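You operate a simulated robot arm through the tools that you are given. There is no shell and no other tool. Be economical: measure what you need, move in short steps, check, and stop when the job is done.

Carry out the task below with a simulated robot arm. There is one attempt and no reset: what you move stays moved.

JOB
Clear the roller into the green tray, push the guard back to its stops and swing both clamps over it. Set down upright: loose roller.
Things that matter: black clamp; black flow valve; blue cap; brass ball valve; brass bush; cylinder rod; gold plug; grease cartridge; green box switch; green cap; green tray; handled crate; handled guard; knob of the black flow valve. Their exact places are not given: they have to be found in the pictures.

It is judged by the outcome, as a careful person would: the job done as asked, and still so three seconds after it is handed in. It fails if anything else is knocked over, pushed out of place, dropped, spilled or broken.

ROBOT AND FRAMES
A 6-joint arm with a two-finger parallel gripper on a trunk, on a base that drives. Base frame: it is fixed to the floor where the robot stands at the start and does not move with it; the origin is under the middle of the robot, x ahead of it, y to its left, z up. Readings come in m, rad, newtons and seconds.
With the tool pointing down near the work surface it reaches from about 0.42 to 0.76 m from the robot's upright axis, wherever it stands. Its first joint turns from -2.897 to 2.897 rad. Places, roughly: black clamp [0.7, 0.3, 0.9]; blue cap [0.75, -1.25, 1]; brass ball valve [0.5, -1.75, 0.25]; brass bush [0.75, -1, 0.75]; cylinder rod [0.8, -2.2, 0.9]; gold plug [0.75, -2, 1]; grease cartridge [0.75, -1.25, 1]; green box switch [0.8, -1.2, 0.4]; green cap [0.75, -1.25, 1]; green tray [0.8, -1.7, 0.8]; knob of the black flow valve [0.5, -1, 0.4]; knob of the silver flow valve [0.5, -1.3, 0.4]; lever of the brass valve [0.5, -1.7, 0.4]; lever of the steel valve [0.5, -1.4, 0.4]; lock lever of the black flow valve [0.5, -1, 0.4]; lock lever of the silver flow valve [0.5, -1.2, 0.4]. Payload 3.91 kg.
The TCP is the grasp point between the finger pads, 0.03 m short of the fingertips. In the tool frame z runs along the fingers and y along their closing line. Largest opening 0.11 m; finger width 0.02, thickness 0.01; the body of the gripper, 0.048 by 0.112 m, starts 0.055 m behind the TCP.
Orientation is that of the tool frame in the base frame, as [roll, pitch, yaw] about the fixed x, y, z axes, in that order (R = Rz(yaw) Ry(pitch) Rx(roll)). With the fingers straight down and closing along the base's y, the tool's x points along the base's -x, its y along +y and its z along -z.

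CONTROLS
- The arm moves only by the tool arm_command. Its argument "series" is a list of rows, each an object (a shift or turn left out is 0, a gripper value left out holds the last) with "travel": the shift along the tool's x, y, z in units of 150 mm (1.0 is 150 mm), a list of three; "angular": the turn, a rotation vector about the tool's x, y, z in units of 90 degrees (1.0 is 90 degrees), a list of three; "jaw": the finger opening in m, from 0 to 0.11. In form: [{"travel": [x, y, z], "angular": [wx, wy, wz], "jaw": jaw}, ...]. A call has 1 to 10 rows; each row is the pose to reach, as a shift and turn from the pose commanded when the call began, along the tool's axes at that moment. A call with a number of a shift or a turn outside -1 to 1 is refused whole. A row lasts 0.2 s, in which the tool goes at most 0.05 m and 0.15 rad; a call with a longer step from one row to the next is refused whole, and so is a gripper value outside its range. A pose out of reach is approached as far as the arm can. The call stops where the force on the tool passes 40 N (or 10 N more than at its start, if that is more) or the arm is blocked; 0.2 s more then pass. Each finger travels about 0.153 m/s and halts on what it meets, pressing with about 25 N; the grip force reading is that of the motor and also rises with nothing between the fingers. The clock runs only during rows and for 0.2 s after the last one: add rows that repeat a pose to give the fingers time. It gives the time, the measured TCP pose, the force on the tool (base axes), the opening and the grip force at its end, in the units of the frame above (readings bear some noise), with the torque about the TCP (base axes, N m) and any sound that the robot's microphone picked up.
- Cameras (640 x 400 px; columns grow to the right, rows downward): "scene" is now at [0.1962, 0.1839, 1.3643]; the picture's right is [-0.41, -0.91, 0.00], its down [-0.59, 0.26, -0.76] and it looks along [0.70, -0.31, -0.65] (base axes); focal length 214 px, centre (320, 200). "wrist" rides on the gripper at [0.072, 0.017, -0.103] in the tool frame; the picture's right is [-0.23, 0.97, 0.00], its down [-0.76, -0.18, -0.62] and it looks along [-0.61, -0.14, 0.78] (tool axes); focal length 222 px, centre (320, 200).
- get_image(camera): a new picture of that camera. It takes no simulated time.
- roll_base(legs): drives the robot by 1 to 6 legs, each [ahead, turn to the left] in m and rad, along the robot's own axes; the way and the turn of a leg run together, so that a leg with both is an arc; at most 1.5 m and 3.142 rad a leg. The arm and the cameras ride along, it lands a little off, and it stops where it bumps. It gives what a move gives.
- pan_tilt(pan, tilt): turns the head with the scene camera to pan (to the left, within 2.094 rad either way) and tilt (down, from -0.506 to 1.204), counted from straight ahead of the robot. It gives what a move gives.
- pixel_to_xyz(camera, pixels): there is no depth. For up to 12 entries [column, row, z] of the newest picture of that camera ("zoom" is the newest enlarged one), the place [x, y] in the base frame at which the ray of that pixel passes the height z, good to about 0.002 m, but the place of the scene camera against the robot may be out by one fixed shift of up to 0.025 m in any direction. It takes no simulated time.
- enlarge(camera, box): a new picture of the part [left, top, right, bottom] of that camera's present view, enlarged. It takes no simulated time.
- job_done(): hands the job in; it is judged then, once.

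Go step by step. Measure first, check grasps and placings, and put right what went wrong. The budget is 80 turns and 68 pictures, counting those below and the enlarged ones. Unless the task says otherwise, let go and move clear before handing in, and close with one line.

The tools are called as name(argument=value, ...) on one line, values as JSON. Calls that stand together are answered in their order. arm_command: Moves the arm, as the interface text tells. Its arguments: {"type":"object","properties":{"series":{"type":"array","items":{"type":"object","properties":{"travel":{"type":"array","items":{"type":"number"}},"angular":{"type":"array","items":{"type":"number"}},"jaw":{"type":"number"}}}}},"required":["series"]} The other tools are called the same way: roll_base (legs) drives the base; pan_tilt (pan, tilt) turns the head that bears the scene camera; get_image (camera) takes a picture; pixel_to_xyz (camera, pixels) gives the place at which the rays of pixels pass given heights; enlarge (camera, box) takes an enlarged picture of a part of a camera's view; job_done () hands the job in.

At the start:

```text
clock: 0.0
tool_pos: [0.5778, 0.1621, 1.2169]
tool_rot: [-3.14, 0.0, 3.141]
force: [-0.7, 0.4, 0.2]
moment: [-0.02, 0.01, -0.01]
grip_width: 0.1101
gripper_force: 0.1
robot x, y, heading: [-0.0016, 0.0008, 0.001]
head pan, tilt: [-0.421, 0.703]
```

scene: 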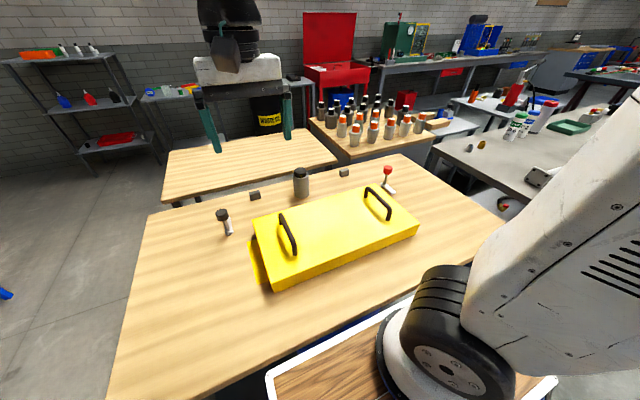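
wrist: 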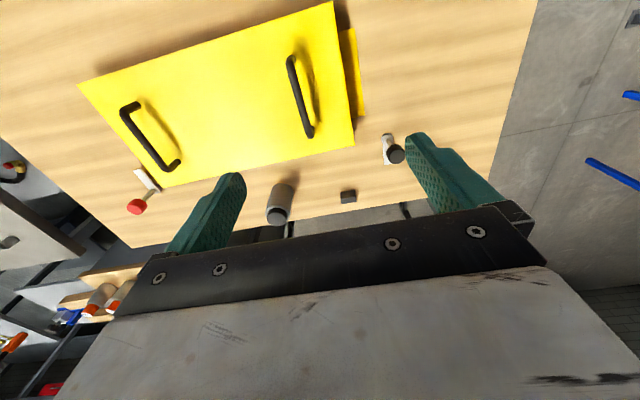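

The yellow guard (about 335,235) has two handles. The grey roller stands at (301,182) between the guard and two dark stops at (255,195) and (344,173), with a black clamp at (225,222) and a red one at (387,180). I'll zoom in on these and on the green tray area.

enlarge(camera="scene", box=[190, 140, 430, 290])

enlarge(camera="scene", box=[430, 60, 640, 220])

pixel_to_xyz(camera="scene", pixels=[[301, 197, 0.8], [255, 199, 0.8], [344, 176, 0.8], [228, 234, 0.8], [390, 193, 0.8], [571, 132, 0.8], [252, 225, 0.85], [418, 232, 0.85], [272, 285, 0.85], [370, 188, 0.85]])

```text
2.67 times, centred on (310, 215) of scene
```

zoom: 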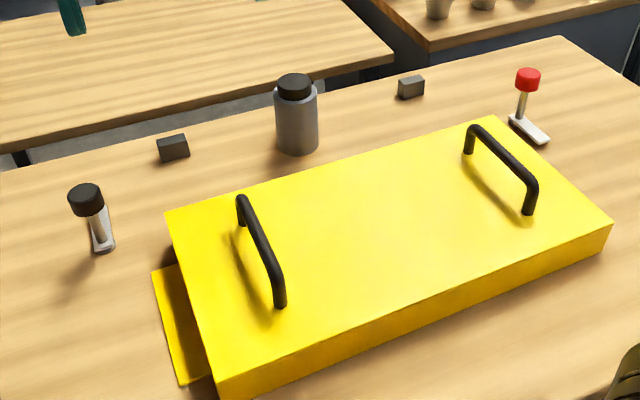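

```text
2.50 times, centred on (535, 140) of scene
```

zoom: 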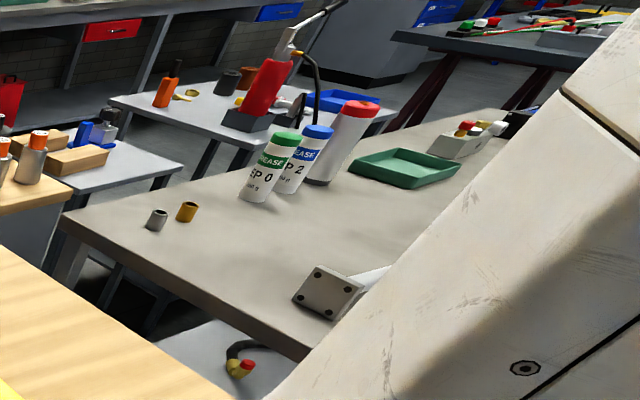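

```text
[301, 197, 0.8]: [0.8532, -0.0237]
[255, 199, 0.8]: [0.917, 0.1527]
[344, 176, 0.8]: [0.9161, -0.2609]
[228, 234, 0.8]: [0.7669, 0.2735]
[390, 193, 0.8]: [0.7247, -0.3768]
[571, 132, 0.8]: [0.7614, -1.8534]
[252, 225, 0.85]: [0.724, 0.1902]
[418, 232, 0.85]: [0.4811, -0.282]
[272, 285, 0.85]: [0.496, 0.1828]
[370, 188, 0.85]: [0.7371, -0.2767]
```

Next I'll triangulate the heights by comparing wrist and scene rays at two heights.

pixel_to_xyz(camera="wrist", pixels=[[349, 202, 0.8], [349, 202, 0.75], [355, 146, 0.85], [355, 146, 0.8], [160, 187, 0.85], [160, 187, 0.8], [333, 2, 0.85], [78, 85, 0.85], [388, 136, 0.8], [155, 190, 0.8], [285, 185, 0.8], [285, 185, 0.75]])

enlarge(camera="wrist", box=[110, 90, 430, 290])

pixel_to_xyz(camera="scene", pixels=[[255, 199, 0.75], [252, 225, 0.8], [418, 232, 0.8], [272, 285, 0.8], [370, 188, 0.8]])

```text
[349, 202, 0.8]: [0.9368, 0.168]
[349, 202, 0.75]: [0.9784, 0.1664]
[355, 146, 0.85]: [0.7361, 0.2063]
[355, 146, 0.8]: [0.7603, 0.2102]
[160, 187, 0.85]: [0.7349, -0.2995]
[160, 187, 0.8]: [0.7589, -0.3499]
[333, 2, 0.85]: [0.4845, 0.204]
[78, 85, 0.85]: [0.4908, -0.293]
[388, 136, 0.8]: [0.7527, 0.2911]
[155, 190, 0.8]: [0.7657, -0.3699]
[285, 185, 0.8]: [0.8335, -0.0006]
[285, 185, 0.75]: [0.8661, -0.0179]
```

```text
2.00 times, centred on (270, 190) of wrist
```

zoom: 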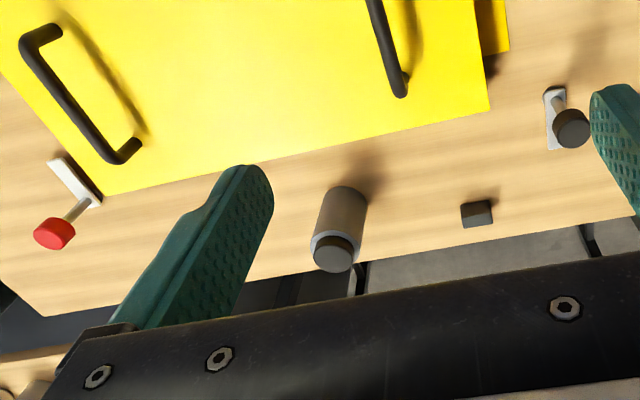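

```text
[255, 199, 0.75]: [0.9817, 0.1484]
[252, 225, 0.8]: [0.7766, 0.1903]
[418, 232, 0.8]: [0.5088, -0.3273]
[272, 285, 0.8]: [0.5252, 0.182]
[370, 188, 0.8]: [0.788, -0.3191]
```

The guard looks square to the base, with its top at z≈0.85, and the roller is near (0.85,-0.01), beyond downward reach unless the base moves closer. I'll look down at the gap between base and table, and at the bench to the right.

pan_tilt(pan=0.3, tilt=1.2)

get_image(camera="scene")

pan_tilt(pan=-1.3, tilt=0.6)

get_image(camera="scene")

```text
clock: 1.1
tool_pos: [0.5777, 0.1606, 1.216]
tool_rot: [3.14, 0.001, 3.141]
force: [0.3, -0.5, 0.6]
moment: [-0.01, 0.01, -0.03]
grip_width: 0.1102
gripper_force: 0.0
robot x, y, heading: [-0.0026, 0.0017, 0.002]
head pan, tilt: [0.3, 1.201]
```

```text
62 pictures are left
```

scene: 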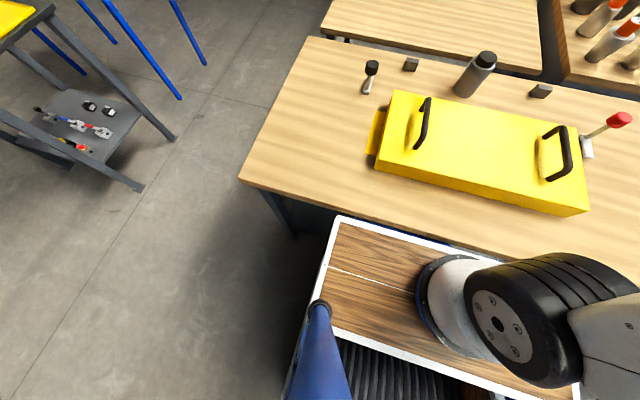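

```text
clock: 2.8
tool_pos: [0.5781, 0.1608, 1.2162]
tool_rot: [-3.14, 0.0, -3.142]
force: [-0.3, 0.4, 0.3]
moment: [0.0, 0.0, -0.04]
grip_width: 0.1097
gripper_force: 0.0
robot x, y, heading: [0.0025, -0.0028, -0.001]
head pan, tilt: [-1.3, 0.6]
```

```text
61 pictures are left
```

scene: 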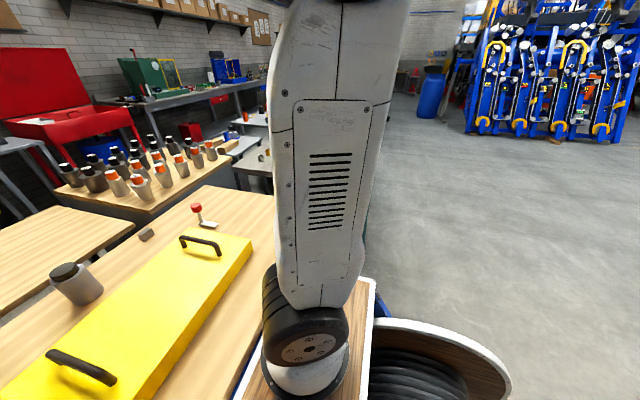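

The base is already up against the table, so I'll reach the roller with the arm tilted. First I'll move the wrist camera nearer for a second view.

arm_command(series=[{"travel": [-0.13, -0.2, 0.06]}, {"travel": [-0.26, -0.4, 0.12]}, {"travel": [-0.4, -0.6, 0.18]}, {"travel": [-0.53, -0.8, 0.24]}, {"travel": [-0.66, -1.0, 0.3]}])

get_image(camera="wrist")

```text
clock: 4.0
tool_pos: [0.6755, 0.0113, 1.1719]
tool_rot: [-3.141, 0.001, -3.141]
force: [0.6, 0.7, 1.1]
moment: [0.02, -0.06, -0.02]
grip_width: 0.1098
gripper_force: 0.0
robot x, y, heading: [-0.001, 0.0004, 0.002]
head pan, tilt: [-1.3, 0.6]
```

```text
60 pictures are left
```

wrist: 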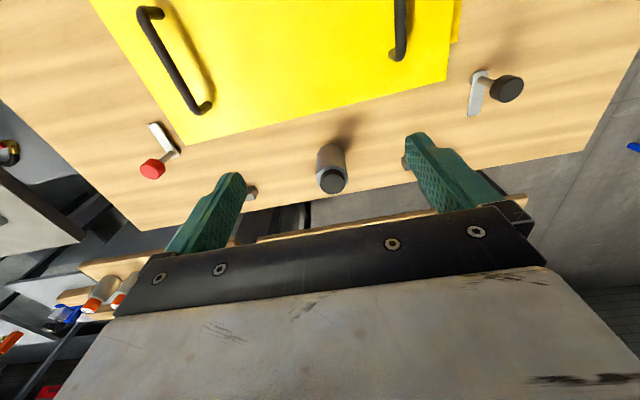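

pixel_to_xyz(camera="wrist", pixels=[[448, 82, 0.85], [448, 82, 0.8], [186, 145, 0.85], [186, 145, 0.8], [332, 150, 0.8], [332, 150, 0.75], [332, 183, 0.9], [332, 183, 0.85], [475, 115, 0.8], [475, 115, 0.75], [153, 124, 0.8], [153, 124, 0.75]])

enlarge(camera="wrist", box=[120, 40, 560, 240])

```text
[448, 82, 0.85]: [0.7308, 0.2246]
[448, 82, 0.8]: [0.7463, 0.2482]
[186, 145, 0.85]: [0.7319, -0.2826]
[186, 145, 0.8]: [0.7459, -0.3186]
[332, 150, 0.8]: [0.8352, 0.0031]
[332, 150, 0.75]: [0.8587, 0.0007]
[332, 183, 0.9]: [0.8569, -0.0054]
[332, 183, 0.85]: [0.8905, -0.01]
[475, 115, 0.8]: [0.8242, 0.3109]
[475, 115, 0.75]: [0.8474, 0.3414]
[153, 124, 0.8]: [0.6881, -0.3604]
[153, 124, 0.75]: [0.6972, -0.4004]
```

```text
1.45 times, centred on (340, 140) of wrist
```

zoom: 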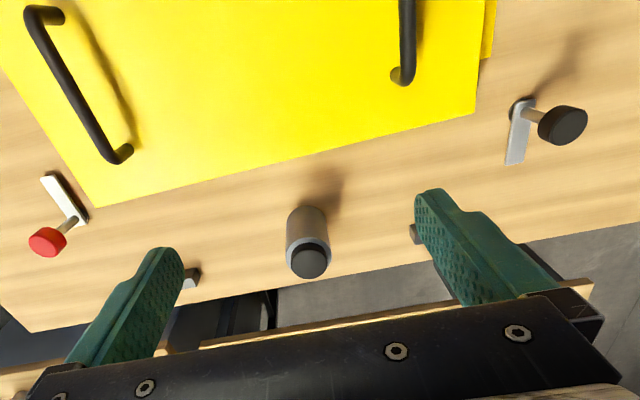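

The triangulation puts the roller top at about (0.835,-0.003,0.932), the table at z≈0.825 and the guard top at z≈0.89. I'll tilt the tool 30° forward and move to a pre-grasp pose.

arm_command(series=[{"travel": [-0.13, -0.02, 0.12], "angular": [0, -0.067, 0], "jaw": 0.11}, {"travel": [-0.26, -0.04, 0.24], "angular": [0, -0.133, 0]}, {"travel": [-0.4, -0.06, 0.36], "angular": [0, -0.2, 0]}, {"travel": [-0.53, -0.08, 0.48], "angular": [0, -0.267, 0]}, {"travel": [-0.663, -0.095, 0.6], "angular": [0, -0.333, 0]}, {"travel": [-0.663, -0.095, 0.6], "angular": [0, -0.333, 0]}])

get_image(camera="wrist")

```text
clock: 5.3
tool_pos: [0.7755, -0.0029, 1.082]
tool_rot: [3.141, 0.525, -3.14]
force: [0.2, -0.6, -0.2]
moment: [0.01, 0.05, 0.01]
grip_width: 0.1099
gripper_force: 0.0
robot x, y, heading: [0.0016, -0.0006, 0.003]
head pan, tilt: [-1.3, 0.6]
```

```text
58 pictures are left
```

wrist: 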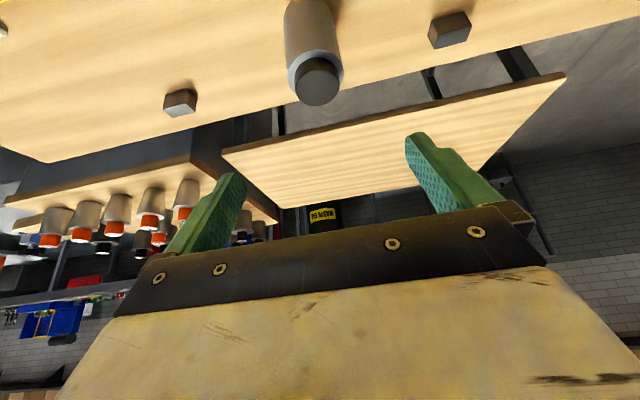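

pixel_to_xyz(camera="wrist", pixels=[[318, 84, 0.932], [314, 66, 0.915], [308, 5, 0.83], [180, 105, 0.85], [450, 30, 0.85], [180, 115, 0.83], [452, 45, 0.83]])

```text
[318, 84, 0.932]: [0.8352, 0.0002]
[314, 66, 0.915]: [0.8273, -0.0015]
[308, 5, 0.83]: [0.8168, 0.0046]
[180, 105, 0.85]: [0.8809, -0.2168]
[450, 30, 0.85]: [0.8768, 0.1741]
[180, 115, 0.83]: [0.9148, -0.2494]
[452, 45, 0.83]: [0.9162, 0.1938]
```

The roller is confirmed at (0.835,0.000). I'll go to pre-grasp, then check before closing in.

arm_command(series=[{"travel": [0.15, 0.013, 0.25]}, {"travel": [0.298, 0.02, 0.507]}, {"travel": [0.298, 0.02, 0.75]}, {"travel": [0.298, 0.02, 0.75]}])

get_image(camera="wrist")

```text
clock: 6.3
tool_pos: [0.7955, -0.0003, 0.9603]
tool_rot: [3.141, 0.523, 3.141]
force: [0.1, -0.1, 0.3]
moment: [0.03, -0.01, 0.0]
grip_width: 0.1098
gripper_force: 0.1
robot x, y, heading: [0.0014, -0.0026, 0.003]
head pan, tilt: [-1.3, 0.6]
```

```text
57 pictures are left
```

wrist: 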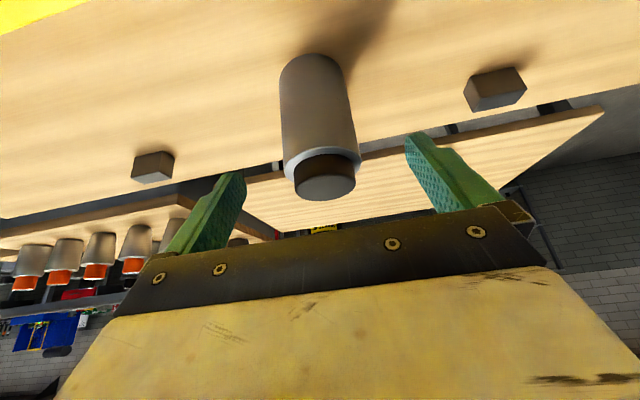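

pixel_to_xyz(camera="wrist", pixels=[[326, 187, 0.932], [308, 54, 0.82], [308, 54, 0.83], [308, 54, 0.81], [152, 178, 0.85], [152, 158, 0.85], [495, 95, 0.85]])

```text
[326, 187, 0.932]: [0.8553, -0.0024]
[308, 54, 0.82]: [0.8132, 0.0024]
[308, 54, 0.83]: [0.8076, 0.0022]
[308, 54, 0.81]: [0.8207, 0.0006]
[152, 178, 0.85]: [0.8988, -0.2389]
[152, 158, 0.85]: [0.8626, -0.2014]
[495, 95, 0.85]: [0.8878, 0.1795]
```

Aligned; I'll advance along the tool axis by about 76 mm and close on the roller body.

arm_command(series=[{"travel": [0, 0.0, 0.25]}, {"travel": [0.013, 0.0, 0.4]}, {"travel": [0.013, 0.0, 0.508]}, {"travel": [0.013, 0.0, 0.508]}])

get_image(camera="wrist")

```text
clock: 7.3
tool_pos: [0.8301, 0.0002, 0.8934]
tool_rot: [3.141, 0.525, 3.141]
force: [-7.0, 0.6, 12.8]
moment: [0.03, -0.04, 0.03]
grip_width: 0.1098
gripper_force: 0.1
robot x, y, heading: [0.0008, -0.0006, -0.002]
head pan, tilt: [-1.3, 0.6]
```

```text
56 pictures are left
```

wrist: 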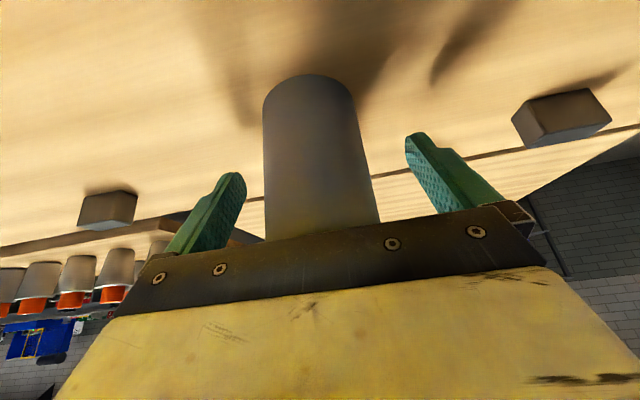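

A 15 N force along the fingers means the palm just touches the cap. I'll back off 12 mm, then close.

arm_command(series=[{"travel": [0, 0, -0.08]}, {"travel": [0, 0, -0.08], "jaw": 0.06}, {"travel": [0, 0, -0.08], "jaw": 0.03}, {"travel": [0, 0, -0.08], "jaw": 0.03}, {"travel": [0, 0, -0.08], "jaw": 0.03}])

get_image(camera="wrist")

```text
clock: 8.6
tool_pos: [0.8242, 0.0009, 0.9043]
tool_rot: [-3.141, 0.521, 3.141]
force: [-0.4, -0.9, -0.3]
moment: [0.01, 0.03, 0.01]
grip_width: 0.0598
gripper_force: 24.9
robot x, y, heading: [0.0024, -0.0023, -0.001]
head pan, tilt: [-1.3, 0.6]
```

```text
55 pictures are left
```

wrist: 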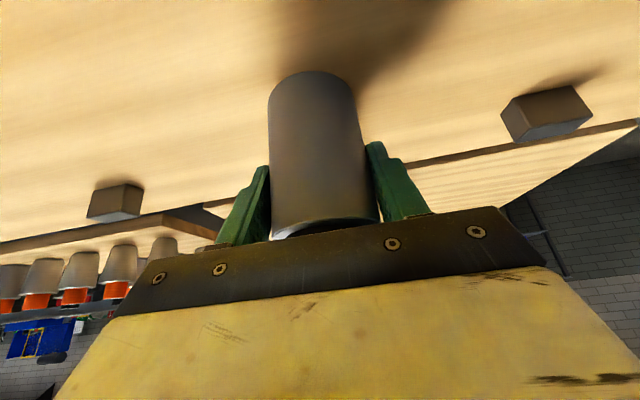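

Gripped at 60 mm. I'll lift straight up 150 mm and look.

arm_command(series=[{"travel": [-0.08, 0, -0.14]}, {"travel": [-0.24, 0, -0.41]}, {"travel": [-0.38, 0, -0.66]}, {"travel": [-0.52, 0, -0.9]}, {"travel": [-0.52, 0, -0.9]}])

get_image(camera="wrist")

```text
clock: 9.8
tool_pos: [0.8234, -0.0001, 1.0585]
tool_rot: [3.141, 0.52, -3.141]
force: [0.2, -0.1, -5.8]
moment: [-0.01, 0.03, 0.03]
grip_width: 0.06
gripper_force: 25.2
robot x, y, heading: [-0.0008, 0.0011, 0.003]
head pan, tilt: [-1.3, 0.6]
```

```text
54 pictures are left
```

wrist: 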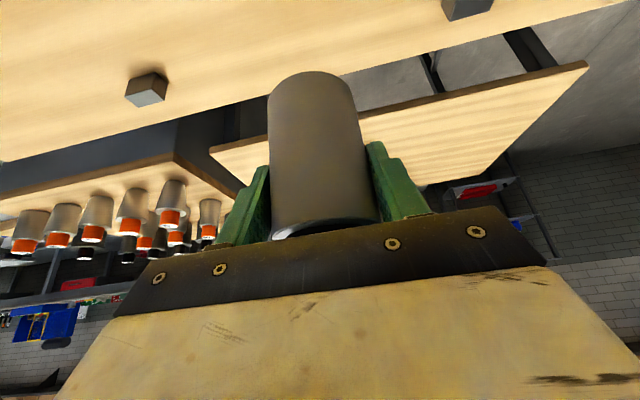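

The roller is held upright. I'll retract the arm, then look right toward the tray bench before driving.

arm_command(series=[{"travel": [0.15, 0, -0.24]}, {"travel": [0.3, 0, -0.48]}, {"travel": [0.45, 0, -0.72]}, {"travel": [0.6, 0, -0.96]}, {"travel": [0.6, 0, -0.96]}])

roll_base(legs=[[-0.35, 0]])

pan_tilt(pan=-1.2, tilt=0.4)

get_image(camera="scene")

```text
clock: 10.9
tool_pos: [0.6739, -0.002, 1.1396]
tool_rot: [-3.142, 0.522, 3.141]
force: [0.3, -0.6, -4.0]
moment: [-0.04, 0.01, 0.0]
grip_width: 0.0599
gripper_force: 25.5
robot x, y, heading: [-0.0019, -0.002, -0.003]
head pan, tilt: [-1.3, 0.6]
```

```text
clock: 13.2
tool_pos: [0.3257, -0.0061, 1.1386]
tool_rot: [-3.141, 0.524, 3.134]
force: [-0.4, -0.2, -5.3]
moment: [0.02, 0.0, -0.01]
grip_width: 0.0599
gripper_force: 24.9
robot x, y, heading: [-0.3502, 0.0009, -0.005]
head pan, tilt: [-1.3, 0.6]
```

```text
clock: 13.9
tool_pos: [0.3274, -0.0043, 1.1383]
tool_rot: [-3.141, 0.523, 3.135]
force: [0.1, -0.2, -5.4]
moment: [0.06, 0.01, -0.03]
grip_width: 0.0599
gripper_force: 24.5
robot x, y, heading: [-0.3464, 0.0026, -0.007]
head pan, tilt: [-1.201, 0.4]
```

```text
53 pictures are left
```

scene: 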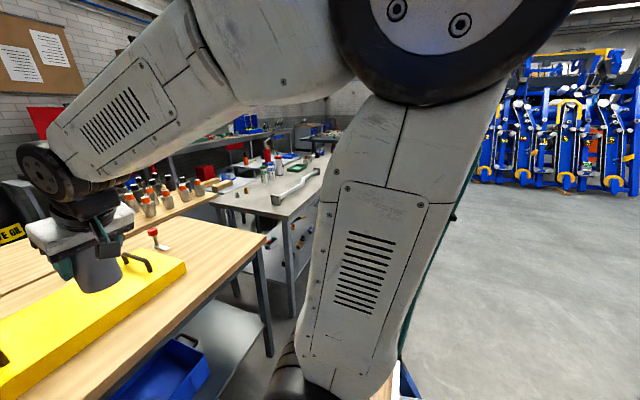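

The floor to the right is clear. I'll turn right, drive along, turn back and look at the bench.

roll_base(legs=[[0, -1.571], [1.5, 0], [0, 1.571]])

pan_tilt(pan=-0.4, tilt=0.6)

get_image(camera="scene")

get_image(camera="wrist")

```text
clock: 29.0
tool_pos: [0.41, -1.4824, 1.1392]
tool_rot: [3.141, 0.524, -3.084]
force: [-0.2, -0.1, -4.7]
moment: [0.0, 0.04, -0.01]
grip_width: 0.0596
gripper_force: 25.1
robot x, y, heading: [-0.2608, -1.5182, 0.06]
head pan, tilt: [-1.201, 0.4]
```

```text
clock: 30.1
tool_pos: [0.4083, -1.4823, 1.1393]
tool_rot: [-3.141, 0.523, -3.083]
force: [-0.3, 0.3, -4.3]
moment: [0.02, 0.02, 0.0]
grip_width: 0.0597
gripper_force: 24.5
robot x, y, heading: [-0.2599, -1.5204, 0.056]
head pan, tilt: [-0.4, 0.6]
```

```text
52 pictures are left
```

scene: 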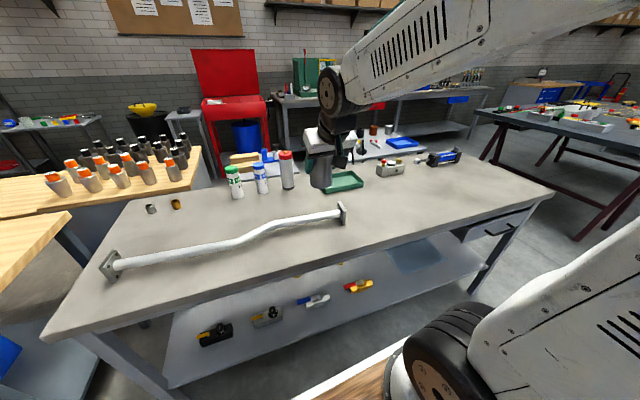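

```text
51 pictures are left
```

wrist: 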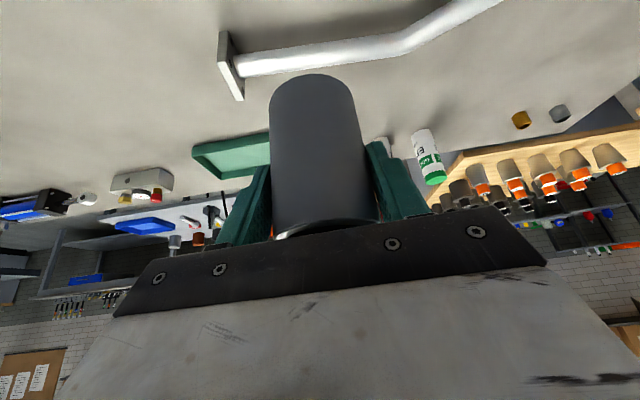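

The tray is at scene pixel (345,181) and wrist pixel (232,155). I'll get its coordinates.

enlarge(camera="scene", box=[210, 130, 470, 292])

pixel_to_xyz(camera="scene", pixels=[[345, 181, 0.8], [322, 193, 0.8], [362, 187, 0.8], [350, 170, 0.8], [345, 226, 0.8], [288, 188, 0.8], [320, 250, 0.8], [510, 205, 0.8]])

pixel_to_xyz(camera="wrist", pixels=[[194, 152, 0.8], [217, 178, 0.8], [265, 134, 0.8], [194, 152, 0.85], [241, 97, 0.8]])

```text
2.46 times, centred on (340, 211) of scene
```

zoom: 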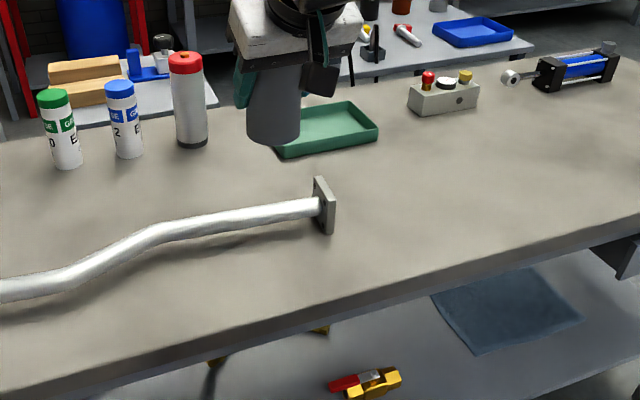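

```text
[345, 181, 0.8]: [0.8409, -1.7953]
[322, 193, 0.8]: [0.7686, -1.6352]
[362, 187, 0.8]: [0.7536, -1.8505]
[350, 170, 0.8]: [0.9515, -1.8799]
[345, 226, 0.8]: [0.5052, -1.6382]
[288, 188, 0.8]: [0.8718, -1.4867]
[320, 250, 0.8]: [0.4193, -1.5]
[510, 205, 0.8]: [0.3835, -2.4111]
```

```text
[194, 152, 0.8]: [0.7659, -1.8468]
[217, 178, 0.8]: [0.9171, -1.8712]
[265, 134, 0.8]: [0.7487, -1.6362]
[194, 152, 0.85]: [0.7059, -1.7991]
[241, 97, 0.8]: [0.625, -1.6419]
```

The tray spans x 0.76–0.92 and y −1.85 to −1.64, with the bench edge at x≈0.39. I'll shift the base to y≈−1.75, square up, and then check before moving ahead.

roll_base(legs=[[0, -1.628], [0.235, 0], [0, 1.571]])

```text
clock: 39.7
tool_pos: [0.4134, -1.7523, 1.139]
tool_rot: [3.141, 0.524, -3.129]
force: [0.1, 0.2, -5.8]
moment: [-0.02, 0.08, 0.0]
grip_width: 0.0599
gripper_force: 24.7
robot x, y, heading: [-0.2626, -1.7601, 0.012]
head pan, tilt: [-0.4, 0.6]
```

roll_base(legs=[[0.24, -0.01]])

pan_tilt(pan=0.0, tilt=0.9)

get_image(camera="scene")

get_image(camera="wrist")

```text
clock: 41.4
tool_pos: [0.6553, -1.7531, 1.1385]
tool_rot: [3.14, 0.521, -3.134]
force: [0.4, -0.2, -5.8]
moment: [0.0, 0.05, -0.01]
grip_width: 0.0598
gripper_force: 24.9
robot x, y, heading: [-0.0194, -1.7591, 0.008]
head pan, tilt: [-0.4, 0.6]
```

```text
clock: 42.3
tool_pos: [0.6553, -1.7544, 1.1394]
tool_rot: [3.14, 0.521, -3.132]
force: [-0.2, -0.3, -4.7]
moment: [0.01, 0.02, 0.02]
grip_width: 0.0596
gripper_force: 25.1
robot x, y, heading: [-0.0221, -1.7564, 0.006]
head pan, tilt: [0.0, 0.901]
```

```text
49 pictures are left
```

scene: 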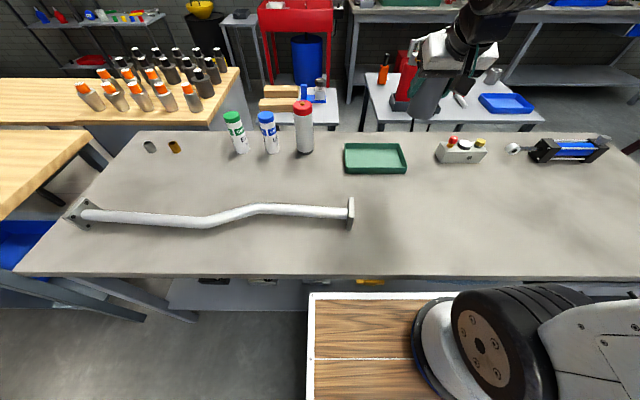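

```text
48 pictures are left
```

wrist: 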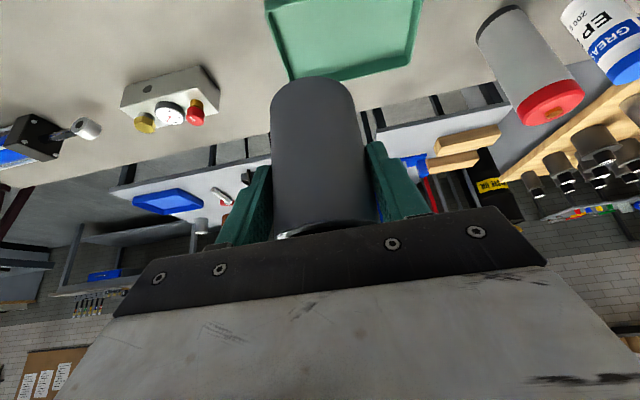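

pixel_to_xyz(camera="wrist", pixels=[[289, 81, 0.8], [409, 65, 0.8], [267, 8, 0.8], [423, 0, 0.8], [289, 81, 0.83], [409, 65, 0.83]])

pixel_to_xyz(camera="scene", pixels=[[346, 173, 0.8], [406, 173, 0.8], [345, 143, 0.82], [399, 143, 0.82], [352, 168, 0.8], [400, 167, 0.8], [300, 275, 0.8], [485, 163, 0.8], [303, 152, 0.8]])

enlarge(camera="scene", box=[280, 80, 520, 230])

```text
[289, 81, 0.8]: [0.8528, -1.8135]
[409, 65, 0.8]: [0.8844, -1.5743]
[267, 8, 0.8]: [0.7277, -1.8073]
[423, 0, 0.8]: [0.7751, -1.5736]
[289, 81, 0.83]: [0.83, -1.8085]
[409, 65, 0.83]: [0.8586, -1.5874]
```

```text
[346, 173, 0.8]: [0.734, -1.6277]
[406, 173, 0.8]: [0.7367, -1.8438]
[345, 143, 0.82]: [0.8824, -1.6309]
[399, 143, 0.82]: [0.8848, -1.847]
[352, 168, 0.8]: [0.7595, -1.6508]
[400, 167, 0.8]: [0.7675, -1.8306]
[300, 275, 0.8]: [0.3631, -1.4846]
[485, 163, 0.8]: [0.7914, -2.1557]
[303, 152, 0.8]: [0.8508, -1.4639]
```

```text
2.67 times, centred on (400, 155) of scene
```

zoom: 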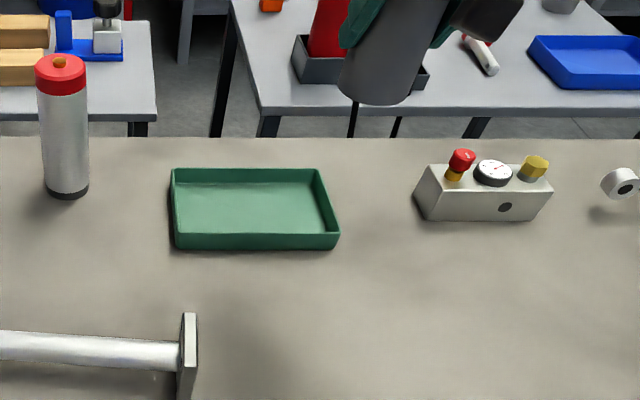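

Wrist and scene views disagree slightly because the roller hides a corner. I'll move the arm nearer and lower over the tray to triangulate.

arm_command(series=[{"travel": [-0.08, 0.09, 0.16]}, {"travel": [-0.16, 0.18, 0.32]}, {"travel": [-0.24, 0.27, 0.48]}, {"travel": [-0.32, 0.367, 0.647]}, {"travel": [-0.32, 0.367, 0.647]}])

get_image(camera="wrist")

get_image(camera="scene")

```text
clock: 43.5
tool_pos: [0.7464, -1.6966, 1.0794]
tool_rot: [3.141, 0.523, -3.133]
force: [-0.6, 0.7, -4.7]
moment: [0.01, 0.05, -0.01]
grip_width: 0.0598
gripper_force: 25.6
robot x, y, heading: [-0.0193, -1.7612, 0.007]
head pan, tilt: [0.0, 0.901]
```

```text
46 pictures are left
```

wrist: 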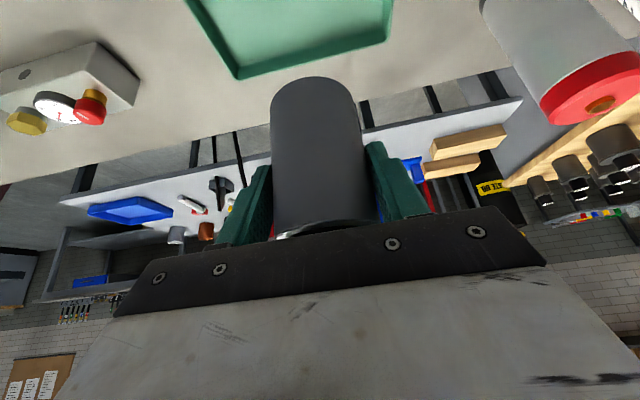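

```text
45 pictures are left
```

scene: 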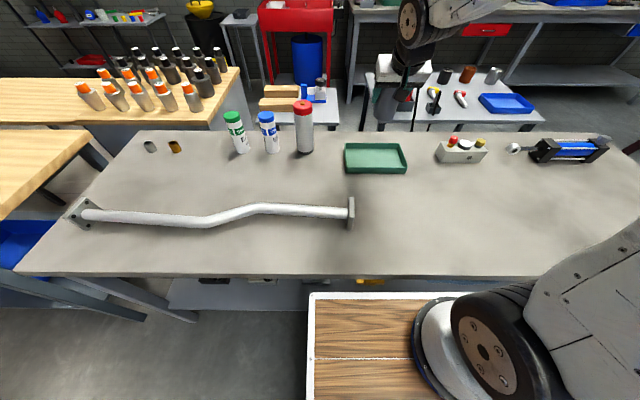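

pixel_to_xyz(camera="wrist", pixels=[[236, 80, 0.85], [236, 80, 0.82], [236, 80, 0.8], [388, 41, 0.85], [388, 41, 0.82], [388, 41, 0.8], [241, 70, 0.8], [240, 72, 0.82], [100, 43, 0.85], [555, 122, 1.0]])

enlarge(camera="wrist", box=[170, 0, 430, 163])

```text
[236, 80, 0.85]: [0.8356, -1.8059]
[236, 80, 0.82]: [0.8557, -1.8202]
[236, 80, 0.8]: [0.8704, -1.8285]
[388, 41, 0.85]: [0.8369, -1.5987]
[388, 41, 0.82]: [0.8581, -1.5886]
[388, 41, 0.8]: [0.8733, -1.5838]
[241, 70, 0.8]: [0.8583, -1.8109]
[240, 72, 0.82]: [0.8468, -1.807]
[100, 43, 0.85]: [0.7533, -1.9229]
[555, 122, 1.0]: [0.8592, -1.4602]
```

```text
2.45 times, centred on (300, 82) of wrist
```

zoom: 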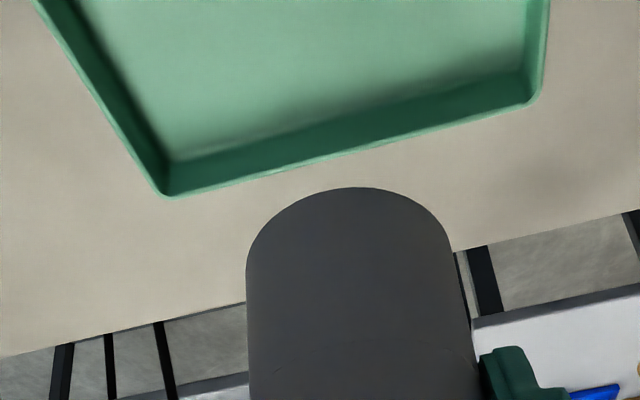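

Triangulation puts the tray rim at about z 0.87 and its centre near (0.755,−1.70), so the roller is already almost over it. I'll lower 130 mm and check.

arm_command(series=[{"travel": [0.11, -0.02, 0.19]}, {"travel": [0.22, -0.02, 0.38]}, {"travel": [0.33, -0.02, 0.57]}, {"travel": [0.433, -0.02, 0.75]}, {"travel": [0.433, -0.02, 0.75]}])

get_image(camera="wrist")

enlarge(camera="scene", box=[280, 80, 520, 230])

```text
clock: 44.7
tool_pos: [0.7458, -1.6986, 0.9491]
tool_rot: [-3.141, 0.522, -3.133]
force: [-0.5, -0.2, -5.3]
moment: [0.01, 0.08, 0.01]
grip_width: 0.0597
gripper_force: 25.3
robot x, y, heading: [-0.0176, -1.7564, 0.005]
head pan, tilt: [0.0, 0.901]
```

```text
43 pictures are left
```

wrist: 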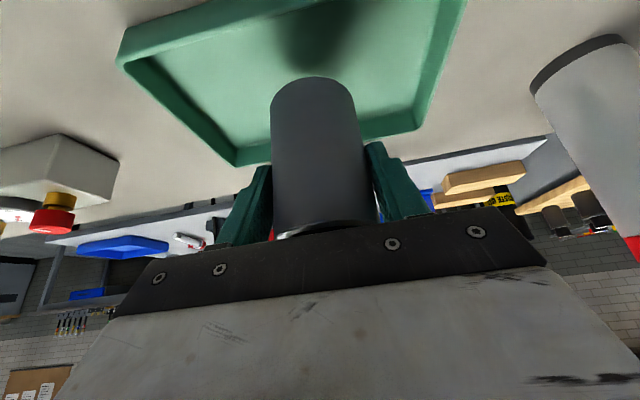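

```text
2.67 times, centred on (400, 155) of scene
```

zoom: 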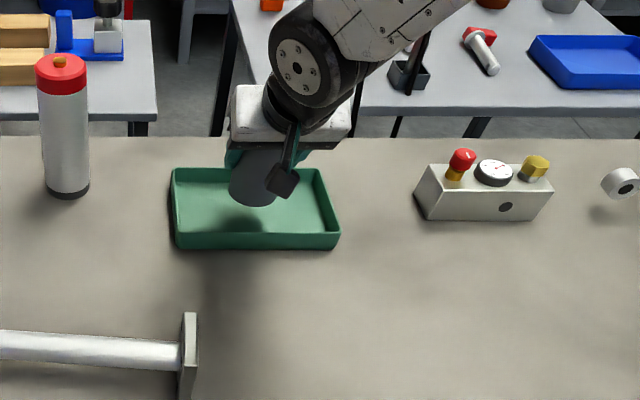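

pixel_to_xyz(camera="wrist", pixels=[[117, 62, 0.87], [235, 163, 0.87], [417, 132, 0.87], [120, 32, 0.87], [235, 163, 0.86], [315, 77, 0.885]])

```text
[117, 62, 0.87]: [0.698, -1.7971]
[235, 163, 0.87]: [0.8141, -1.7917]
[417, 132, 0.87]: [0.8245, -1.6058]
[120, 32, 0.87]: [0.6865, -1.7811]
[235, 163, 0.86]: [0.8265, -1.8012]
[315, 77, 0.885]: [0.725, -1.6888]
```

The tray is centred at (0.757,−1.70) and the roller at about (0.755,−1.70). I'll lower gently, watching for contact.

arm_command(series=[{"travel": [0.05, 0, 0.0866]}, {"travel": [0.083, 0, 0.144]}, {"travel": [0.1, 0, 0.173]}, {"travel": [0.1, 0, 0.173]}])

```text
clock: 45.7
tool_pos: [0.7453, -1.6983, 0.9189]
tool_rot: [-3.141, 0.523, -3.132]
force: [0.4, -0.5, -5.5]
moment: [-0.02, 0.06, 0.03]
grip_width: 0.06
gripper_force: 25.2
robot x, y, heading: [-0.02, -1.7569, 0.007]
head pan, tilt: [0.0, 0.901]
```

arm_command(series=[{"travel": [0.0167, 0, 0.0289]}, {"travel": [0.0167, 0, 0.0289]}])

get_image(camera="wrist")

```text
clock: 46.3
tool_pos: [0.7452, -1.7001, 0.913]
tool_rot: [3.139, 0.522, -3.134]
force: [0.2, -0.3, -5.3]
moment: [0.04, 0.04, 0.04]
grip_width: 0.0597
gripper_force: 24.6
robot x, y, heading: [-0.0227, -1.7582, 0.009]
head pan, tilt: [0.0, 0.901]
```

```text
41 pictures are left
```

wrist: 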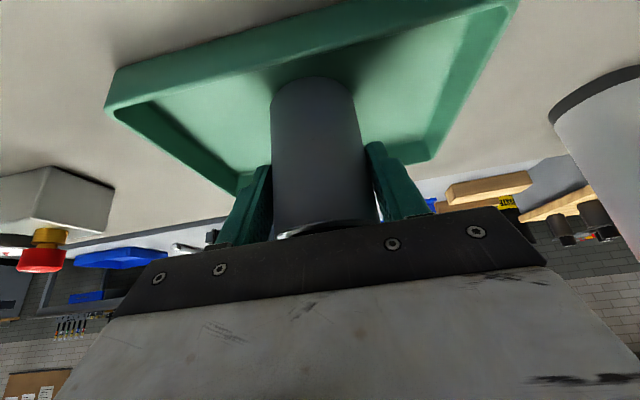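

Still hanging freely (−5.3 N). I'll continue down in 4 mm steps until the load comes off.

arm_command(series=[{"travel": [0.0133, 0, 0.0231]}, {"travel": [0.0133, 0, 0.0231]}])

arm_command(series=[{"travel": [0.0133, 0, 0.0231]}, {"travel": [0.0133, 0, 0.0231]}])

```text
clock: 46.9
tool_pos: [0.745, -1.6997, 0.9105]
tool_rot: [-3.141, 0.522, -3.132]
force: [-0.3, 0.3, -5.0]
moment: [-0.01, 0.06, 0.03]
grip_width: 0.0598
gripper_force: 25.4
robot x, y, heading: [-0.0186, -1.759, 0.009]
head pan, tilt: [0.0, 0.901]
```

```text
clock: 47.5
tool_pos: [0.7444, -1.7005, 0.9062]
tool_rot: [3.139, 0.526, -3.133]
force: [1.8, -0.8, 20.9]
moment: [-0.44, -0.26, -0.06]
grip_width: 0.0598
gripper_force: 25.0
robot x, y, heading: [-0.0198, -1.7597, 0.007]
head pan, tilt: [0.0, 0.901]
```

Contact at z≈0.907. I'll ease up 2 mm and open the fingers.

arm_command(series=[{"travel": [-0.006, 0, -0.011]}, {"travel": [-0.006, 0, -0.011]}, {"travel": [-0.006, 0, -0.011], "jaw": 0.08}, {"travel": [-0.006, 0, -0.011], "jaw": 0.105}, {"travel": [-0.006, 0, -0.011], "jaw": 0.105}])

get_image(camera="wrist")

```text
clock: 48.7
tool_pos: [0.7443, -1.6987, 0.9077]
tool_rot: [3.141, 0.522, -3.132]
force: [0.4, 0.9, 0.0]
moment: [0.02, -0.01, -0.03]
grip_width: 0.1051
gripper_force: 0.1
robot x, y, heading: [-0.0191, -1.7579, 0.012]
head pan, tilt: [0.0, 0.901]
```

```text
40 pictures are left
```

wrist: 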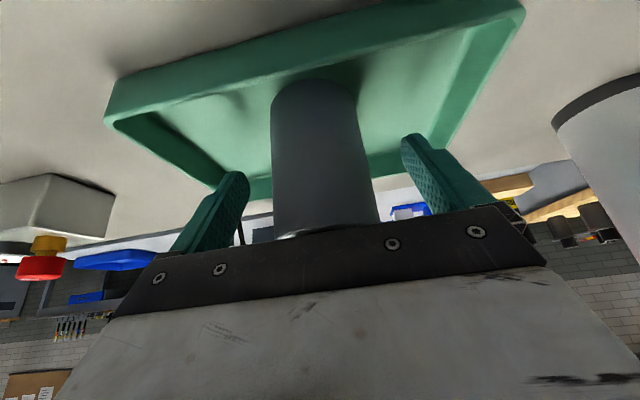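

The roller stands free. I'll retreat straight back along the tool axis and check.

arm_command(series=[{"travel": [0, 0, -0.1]}, {"travel": [0, 0, -0.35]}, {"travel": [0, 0, -0.65]}, {"travel": [0, 0, -0.97]}, {"travel": [0, 0, -0.97]}])

enlarge(camera="scene", box=[280, 80, 520, 230])

```text
clock: 49.9
tool_pos: [0.6712, -1.7032, 1.033]
tool_rot: [3.141, 0.523, -3.133]
force: [-0.1, -0.1, 0.3]
moment: [0.0, 0.02, 0.01]
grip_width: 0.105
gripper_force: 0.1
robot x, y, heading: [-0.0199, -1.7576, 0.012]
head pan, tilt: [0.0, 0.901]
```

```text
2.67 times, centred on (400, 155) of scene
```

zoom: 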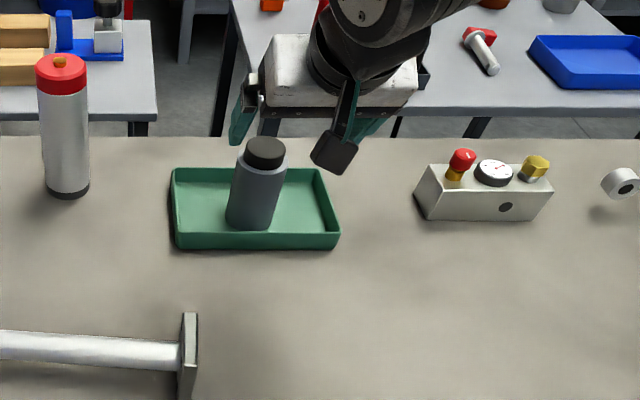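

The roller stands upright in the tray. I'll raise and straighten the tool, back off and drive home.

arm_command(series=[{"travel": [0.05, 0, -0.2], "angular": [0, 0.067, 0]}, {"travel": [0.1, 0, -0.4], "angular": [0, 0.133, 0]}, {"travel": [0.15, 0, -0.6], "angular": [0, 0.2, 0]}, {"travel": [0.2, 0, -0.8], "angular": [0, 0.267, 0]}, {"travel": [0.24, 0, -0.91], "angular": [0, 0.333, 0]}, {"travel": [0.24, 0, -0.91], "angular": [0, 0.333, 0], "jaw": 0.03}])

roll_base(legs=[[-0.33, 0], [0, 1.56], [1.5, 0], [0.24, 0], [0, -1.571]])

```text
clock: 51.3
tool_pos: [0.5718, -1.7005, 1.134]
tool_rot: [3.14, -0.001, -3.133]
force: [0.2, 0.2, 0.2]
moment: [-0.01, 0.0, 0.0]
grip_width: 0.03
gripper_force: 0.1
robot x, y, heading: [-0.0216, -1.7577, 0.006]
head pan, tilt: [0.0, 0.901]
```

```text
clock: 69.6
tool_pos: [0.1876, 0.0602, 1.1341]
tool_rot: [-3.141, -0.001, -3.096]
force: [0.4, -0.3, 0.4]
moment: [0.0, 0.02, 0.05]
grip_width: 0.03
gripper_force: 0.1
robot x, y, heading: [-0.4, -0.0169, 0.045]
head pan, tilt: [0.0, 0.901]
```

roll_base(legs=[[0.0, -0.045], [0.39, 0]])

pan_tilt(pan=0.2, tilt=0.8)

get_image(camera="scene")

get_image(camera="wrist")

```text
clock: 72.4
tool_pos: [0.575, 0.0351, 1.1341]
tool_rot: [3.141, 0.001, -3.14]
force: [-1.0, 1.1, 0.0]
moment: [-0.01, -0.02, -0.01]
grip_width: 0.0301
gripper_force: 0.1
robot x, y, heading: [-0.0155, -0.0148, 0.004]
head pan, tilt: [0.0, 0.901]
```

```text
clock: 73.1
tool_pos: [0.5759, 0.0355, 1.1352]
tool_rot: [3.141, 0.0, -3.139]
force: [0.8, -0.2, -0.9]
moment: [0.03, 0.01, -0.02]
grip_width: 0.03
gripper_force: 0.2
robot x, y, heading: [-0.0137, -0.015, -0.002]
head pan, tilt: [0.201, 0.799]
```

```text
38 pictures are left
```

scene: 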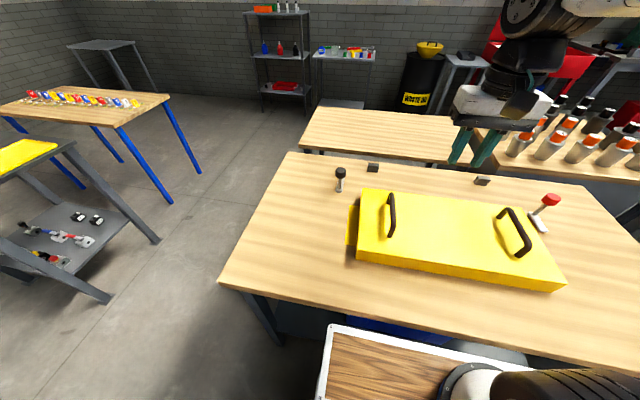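

```text
37 pictures are left
```

wrist: 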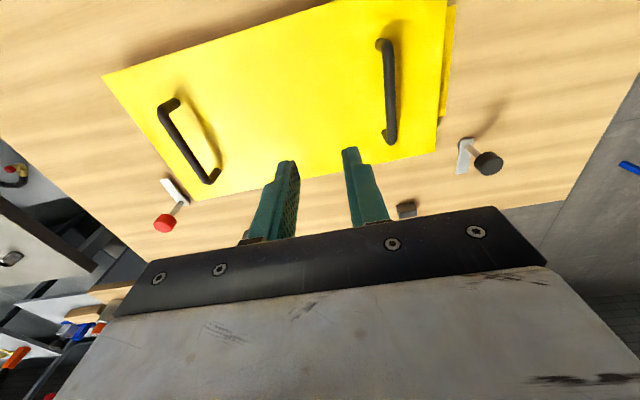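

enlarge(camera="scene", box=[310, 150, 470, 250])

enlarge(camera="scene", box=[460, 170, 620, 300])

pixel_to_xyz(camera="wrist", pixels=[[437, 152, 0.9], [198, 200, 0.9], [447, 2, 0.9], [102, 75, 0.9], [455, 5, 0.86], [441, 117, 0.86], [465, 140, 0.86], [461, 172, 0.86], [165, 180, 0.86], [186, 203, 0.86], [407, 210, 0.86]])

```text
4.00 times, centred on (390, 200) of scene
```

zoom: 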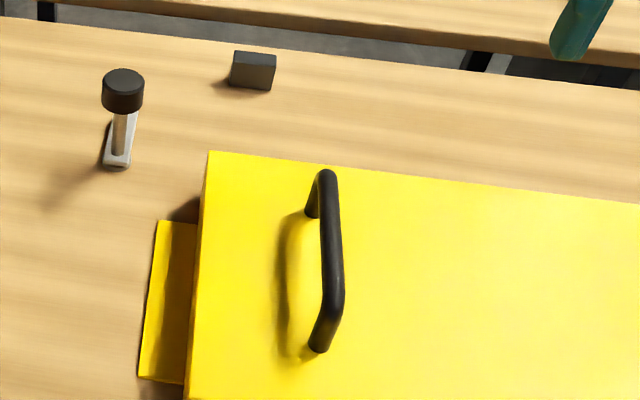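

```text
3.08 times, centred on (540, 235) of scene
```

zoom: 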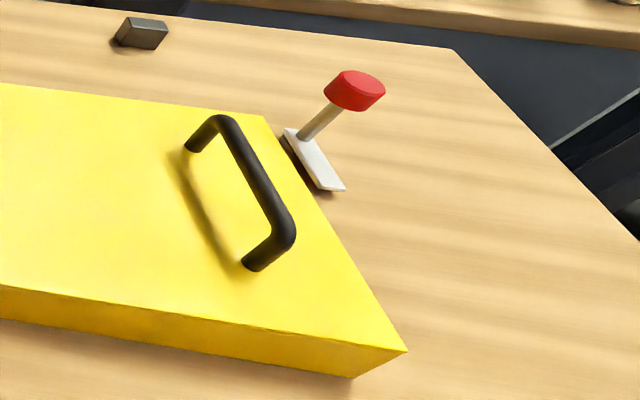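

```text
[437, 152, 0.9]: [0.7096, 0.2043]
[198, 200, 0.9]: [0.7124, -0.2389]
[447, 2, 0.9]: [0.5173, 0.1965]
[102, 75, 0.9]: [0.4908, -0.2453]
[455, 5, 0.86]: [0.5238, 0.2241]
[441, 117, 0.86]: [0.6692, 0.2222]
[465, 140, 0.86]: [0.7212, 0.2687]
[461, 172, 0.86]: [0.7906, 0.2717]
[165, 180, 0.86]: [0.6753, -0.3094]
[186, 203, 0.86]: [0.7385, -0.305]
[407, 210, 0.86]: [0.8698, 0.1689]
```

The guard spans about x 0.487–0.71, y −0.24 to 0.20, top z≈0.90, with a low side flange at about z 0.86. I'll bring the open fingers down in front of its near face at y≈−0.018.

arm_command(series=[{"travel": [0.2, -0.09, 0.0], "jaw": 0.11}, {"travel": [0.45, -0.18, 0.15]}, {"travel": [0.7, -0.27, 0.3]}, {"travel": [0.84, -0.357, 0.5]}, {"travel": [0.84, -0.357, 0.75]}, {"travel": [0.84, -0.357, 0.95]}, {"travel": [0.84, -0.357, 0.95]}])

get_image(camera="wrist")

```text
clock: 74.7
tool_pos: [0.4749, -0.0142, 1.0124]
tool_rot: [3.141, 0.001, -3.14]
force: [0.1, -1.0, -0.1]
moment: [0.0, -0.07, -0.01]
grip_width: 0.11
gripper_force: 0.1
out of reach, approached as far as the arm can: row 5, 6, 7
robot x, y, heading: [-0.0146, -0.0208, 0.003]
head pan, tilt: [0.201, 0.799]
```

```text
34 pictures are left
```

wrist: 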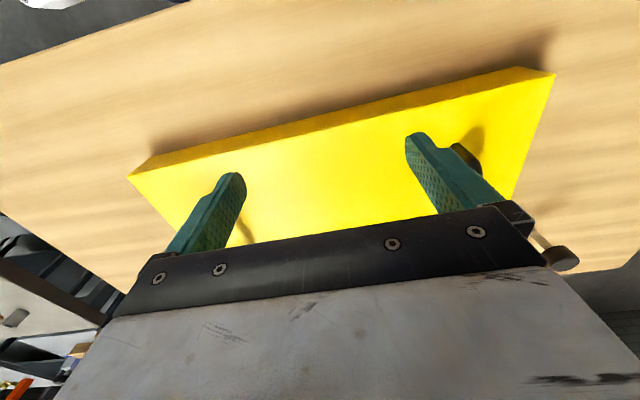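

The arm is too close to its inner reach limit. I'll back the base up 80 mm and continue.

roll_base(legs=[[-0.08, 0]])

arm_command(series=[{"travel": [0, 0, 0]}, {"travel": [0, 0, 0]}])

```text
clock: 75.8
tool_pos: [0.3956, -0.0148, 1.0123]
tool_rot: [-3.14, -0.003, -3.14]
force: [-0.9, -0.4, 0.7]
moment: [0.02, 0.0, 0.01]
grip_width: 0.11
gripper_force: 0.1
robot x, y, heading: [-0.0962, -0.0178, 0.003]
head pan, tilt: [0.201, 0.799]
```

```text
clock: 76.4
tool_pos: [0.3955, -0.0148, 1.0123]
tool_rot: [3.141, -0.001, -3.138]
force: [0.9, -0.2, -0.3]
moment: [0.01, 0.05, 0.01]
grip_width: 0.11
gripper_force: 0.1
robot x, y, heading: [-0.101, -0.013, -0.001]
head pan, tilt: [0.201, 0.799]
```

arm_command(series=[{"travel": [-0.2, -0.02, 0]}, {"travel": [-0.367, -0.03, 0]}, {"travel": [-0.367, -0.03, 0]}])

```text
clock: 77.2
tool_pos: [0.4501, -0.0188, 1.0125]
tool_rot: [3.142, -0.001, -3.141]
force: [-0.5, -0.1, 0.3]
moment: [-0.01, -0.03, 0.01]
grip_width: 0.1098
gripper_force: 0.0
robot x, y, heading: [-0.0959, -0.017, -0.003]
head pan, tilt: [0.201, 0.799]
```

arm_command(series=[{"travel": [0, 0, 0.25]}, {"travel": [0, 0, 0.5]}, {"travel": [0, 0, 0.7]}, {"travel": [0, 0, 0.84]}, {"travel": [0, 0, 0.84]}])

get_image(camera="wrist")

```text
clock: 78.4
tool_pos: [0.455, -0.0188, 0.8886]
tool_rot: [3.14, -0.004, 3.141]
force: [-0.3, 1.0, 0.8]
moment: [0.0, 0.0, -0.04]
grip_width: 0.1099
gripper_force: 0.0
out of reach, approached as far as the arm can: row 4, 5
robot x, y, heading: [-0.0987, -0.016, -0.0]
head pan, tilt: [0.201, 0.799]
```

```text
33 pictures are left
```

wrist: 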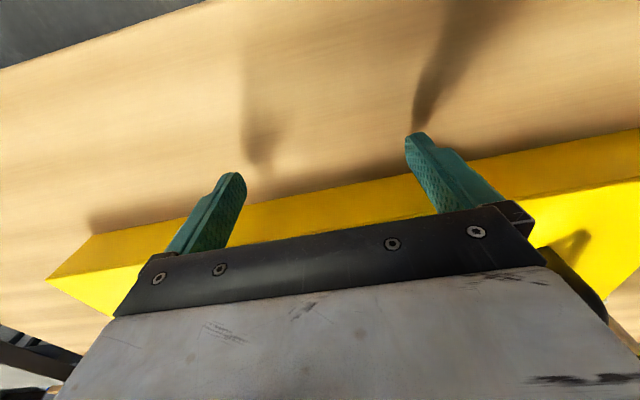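

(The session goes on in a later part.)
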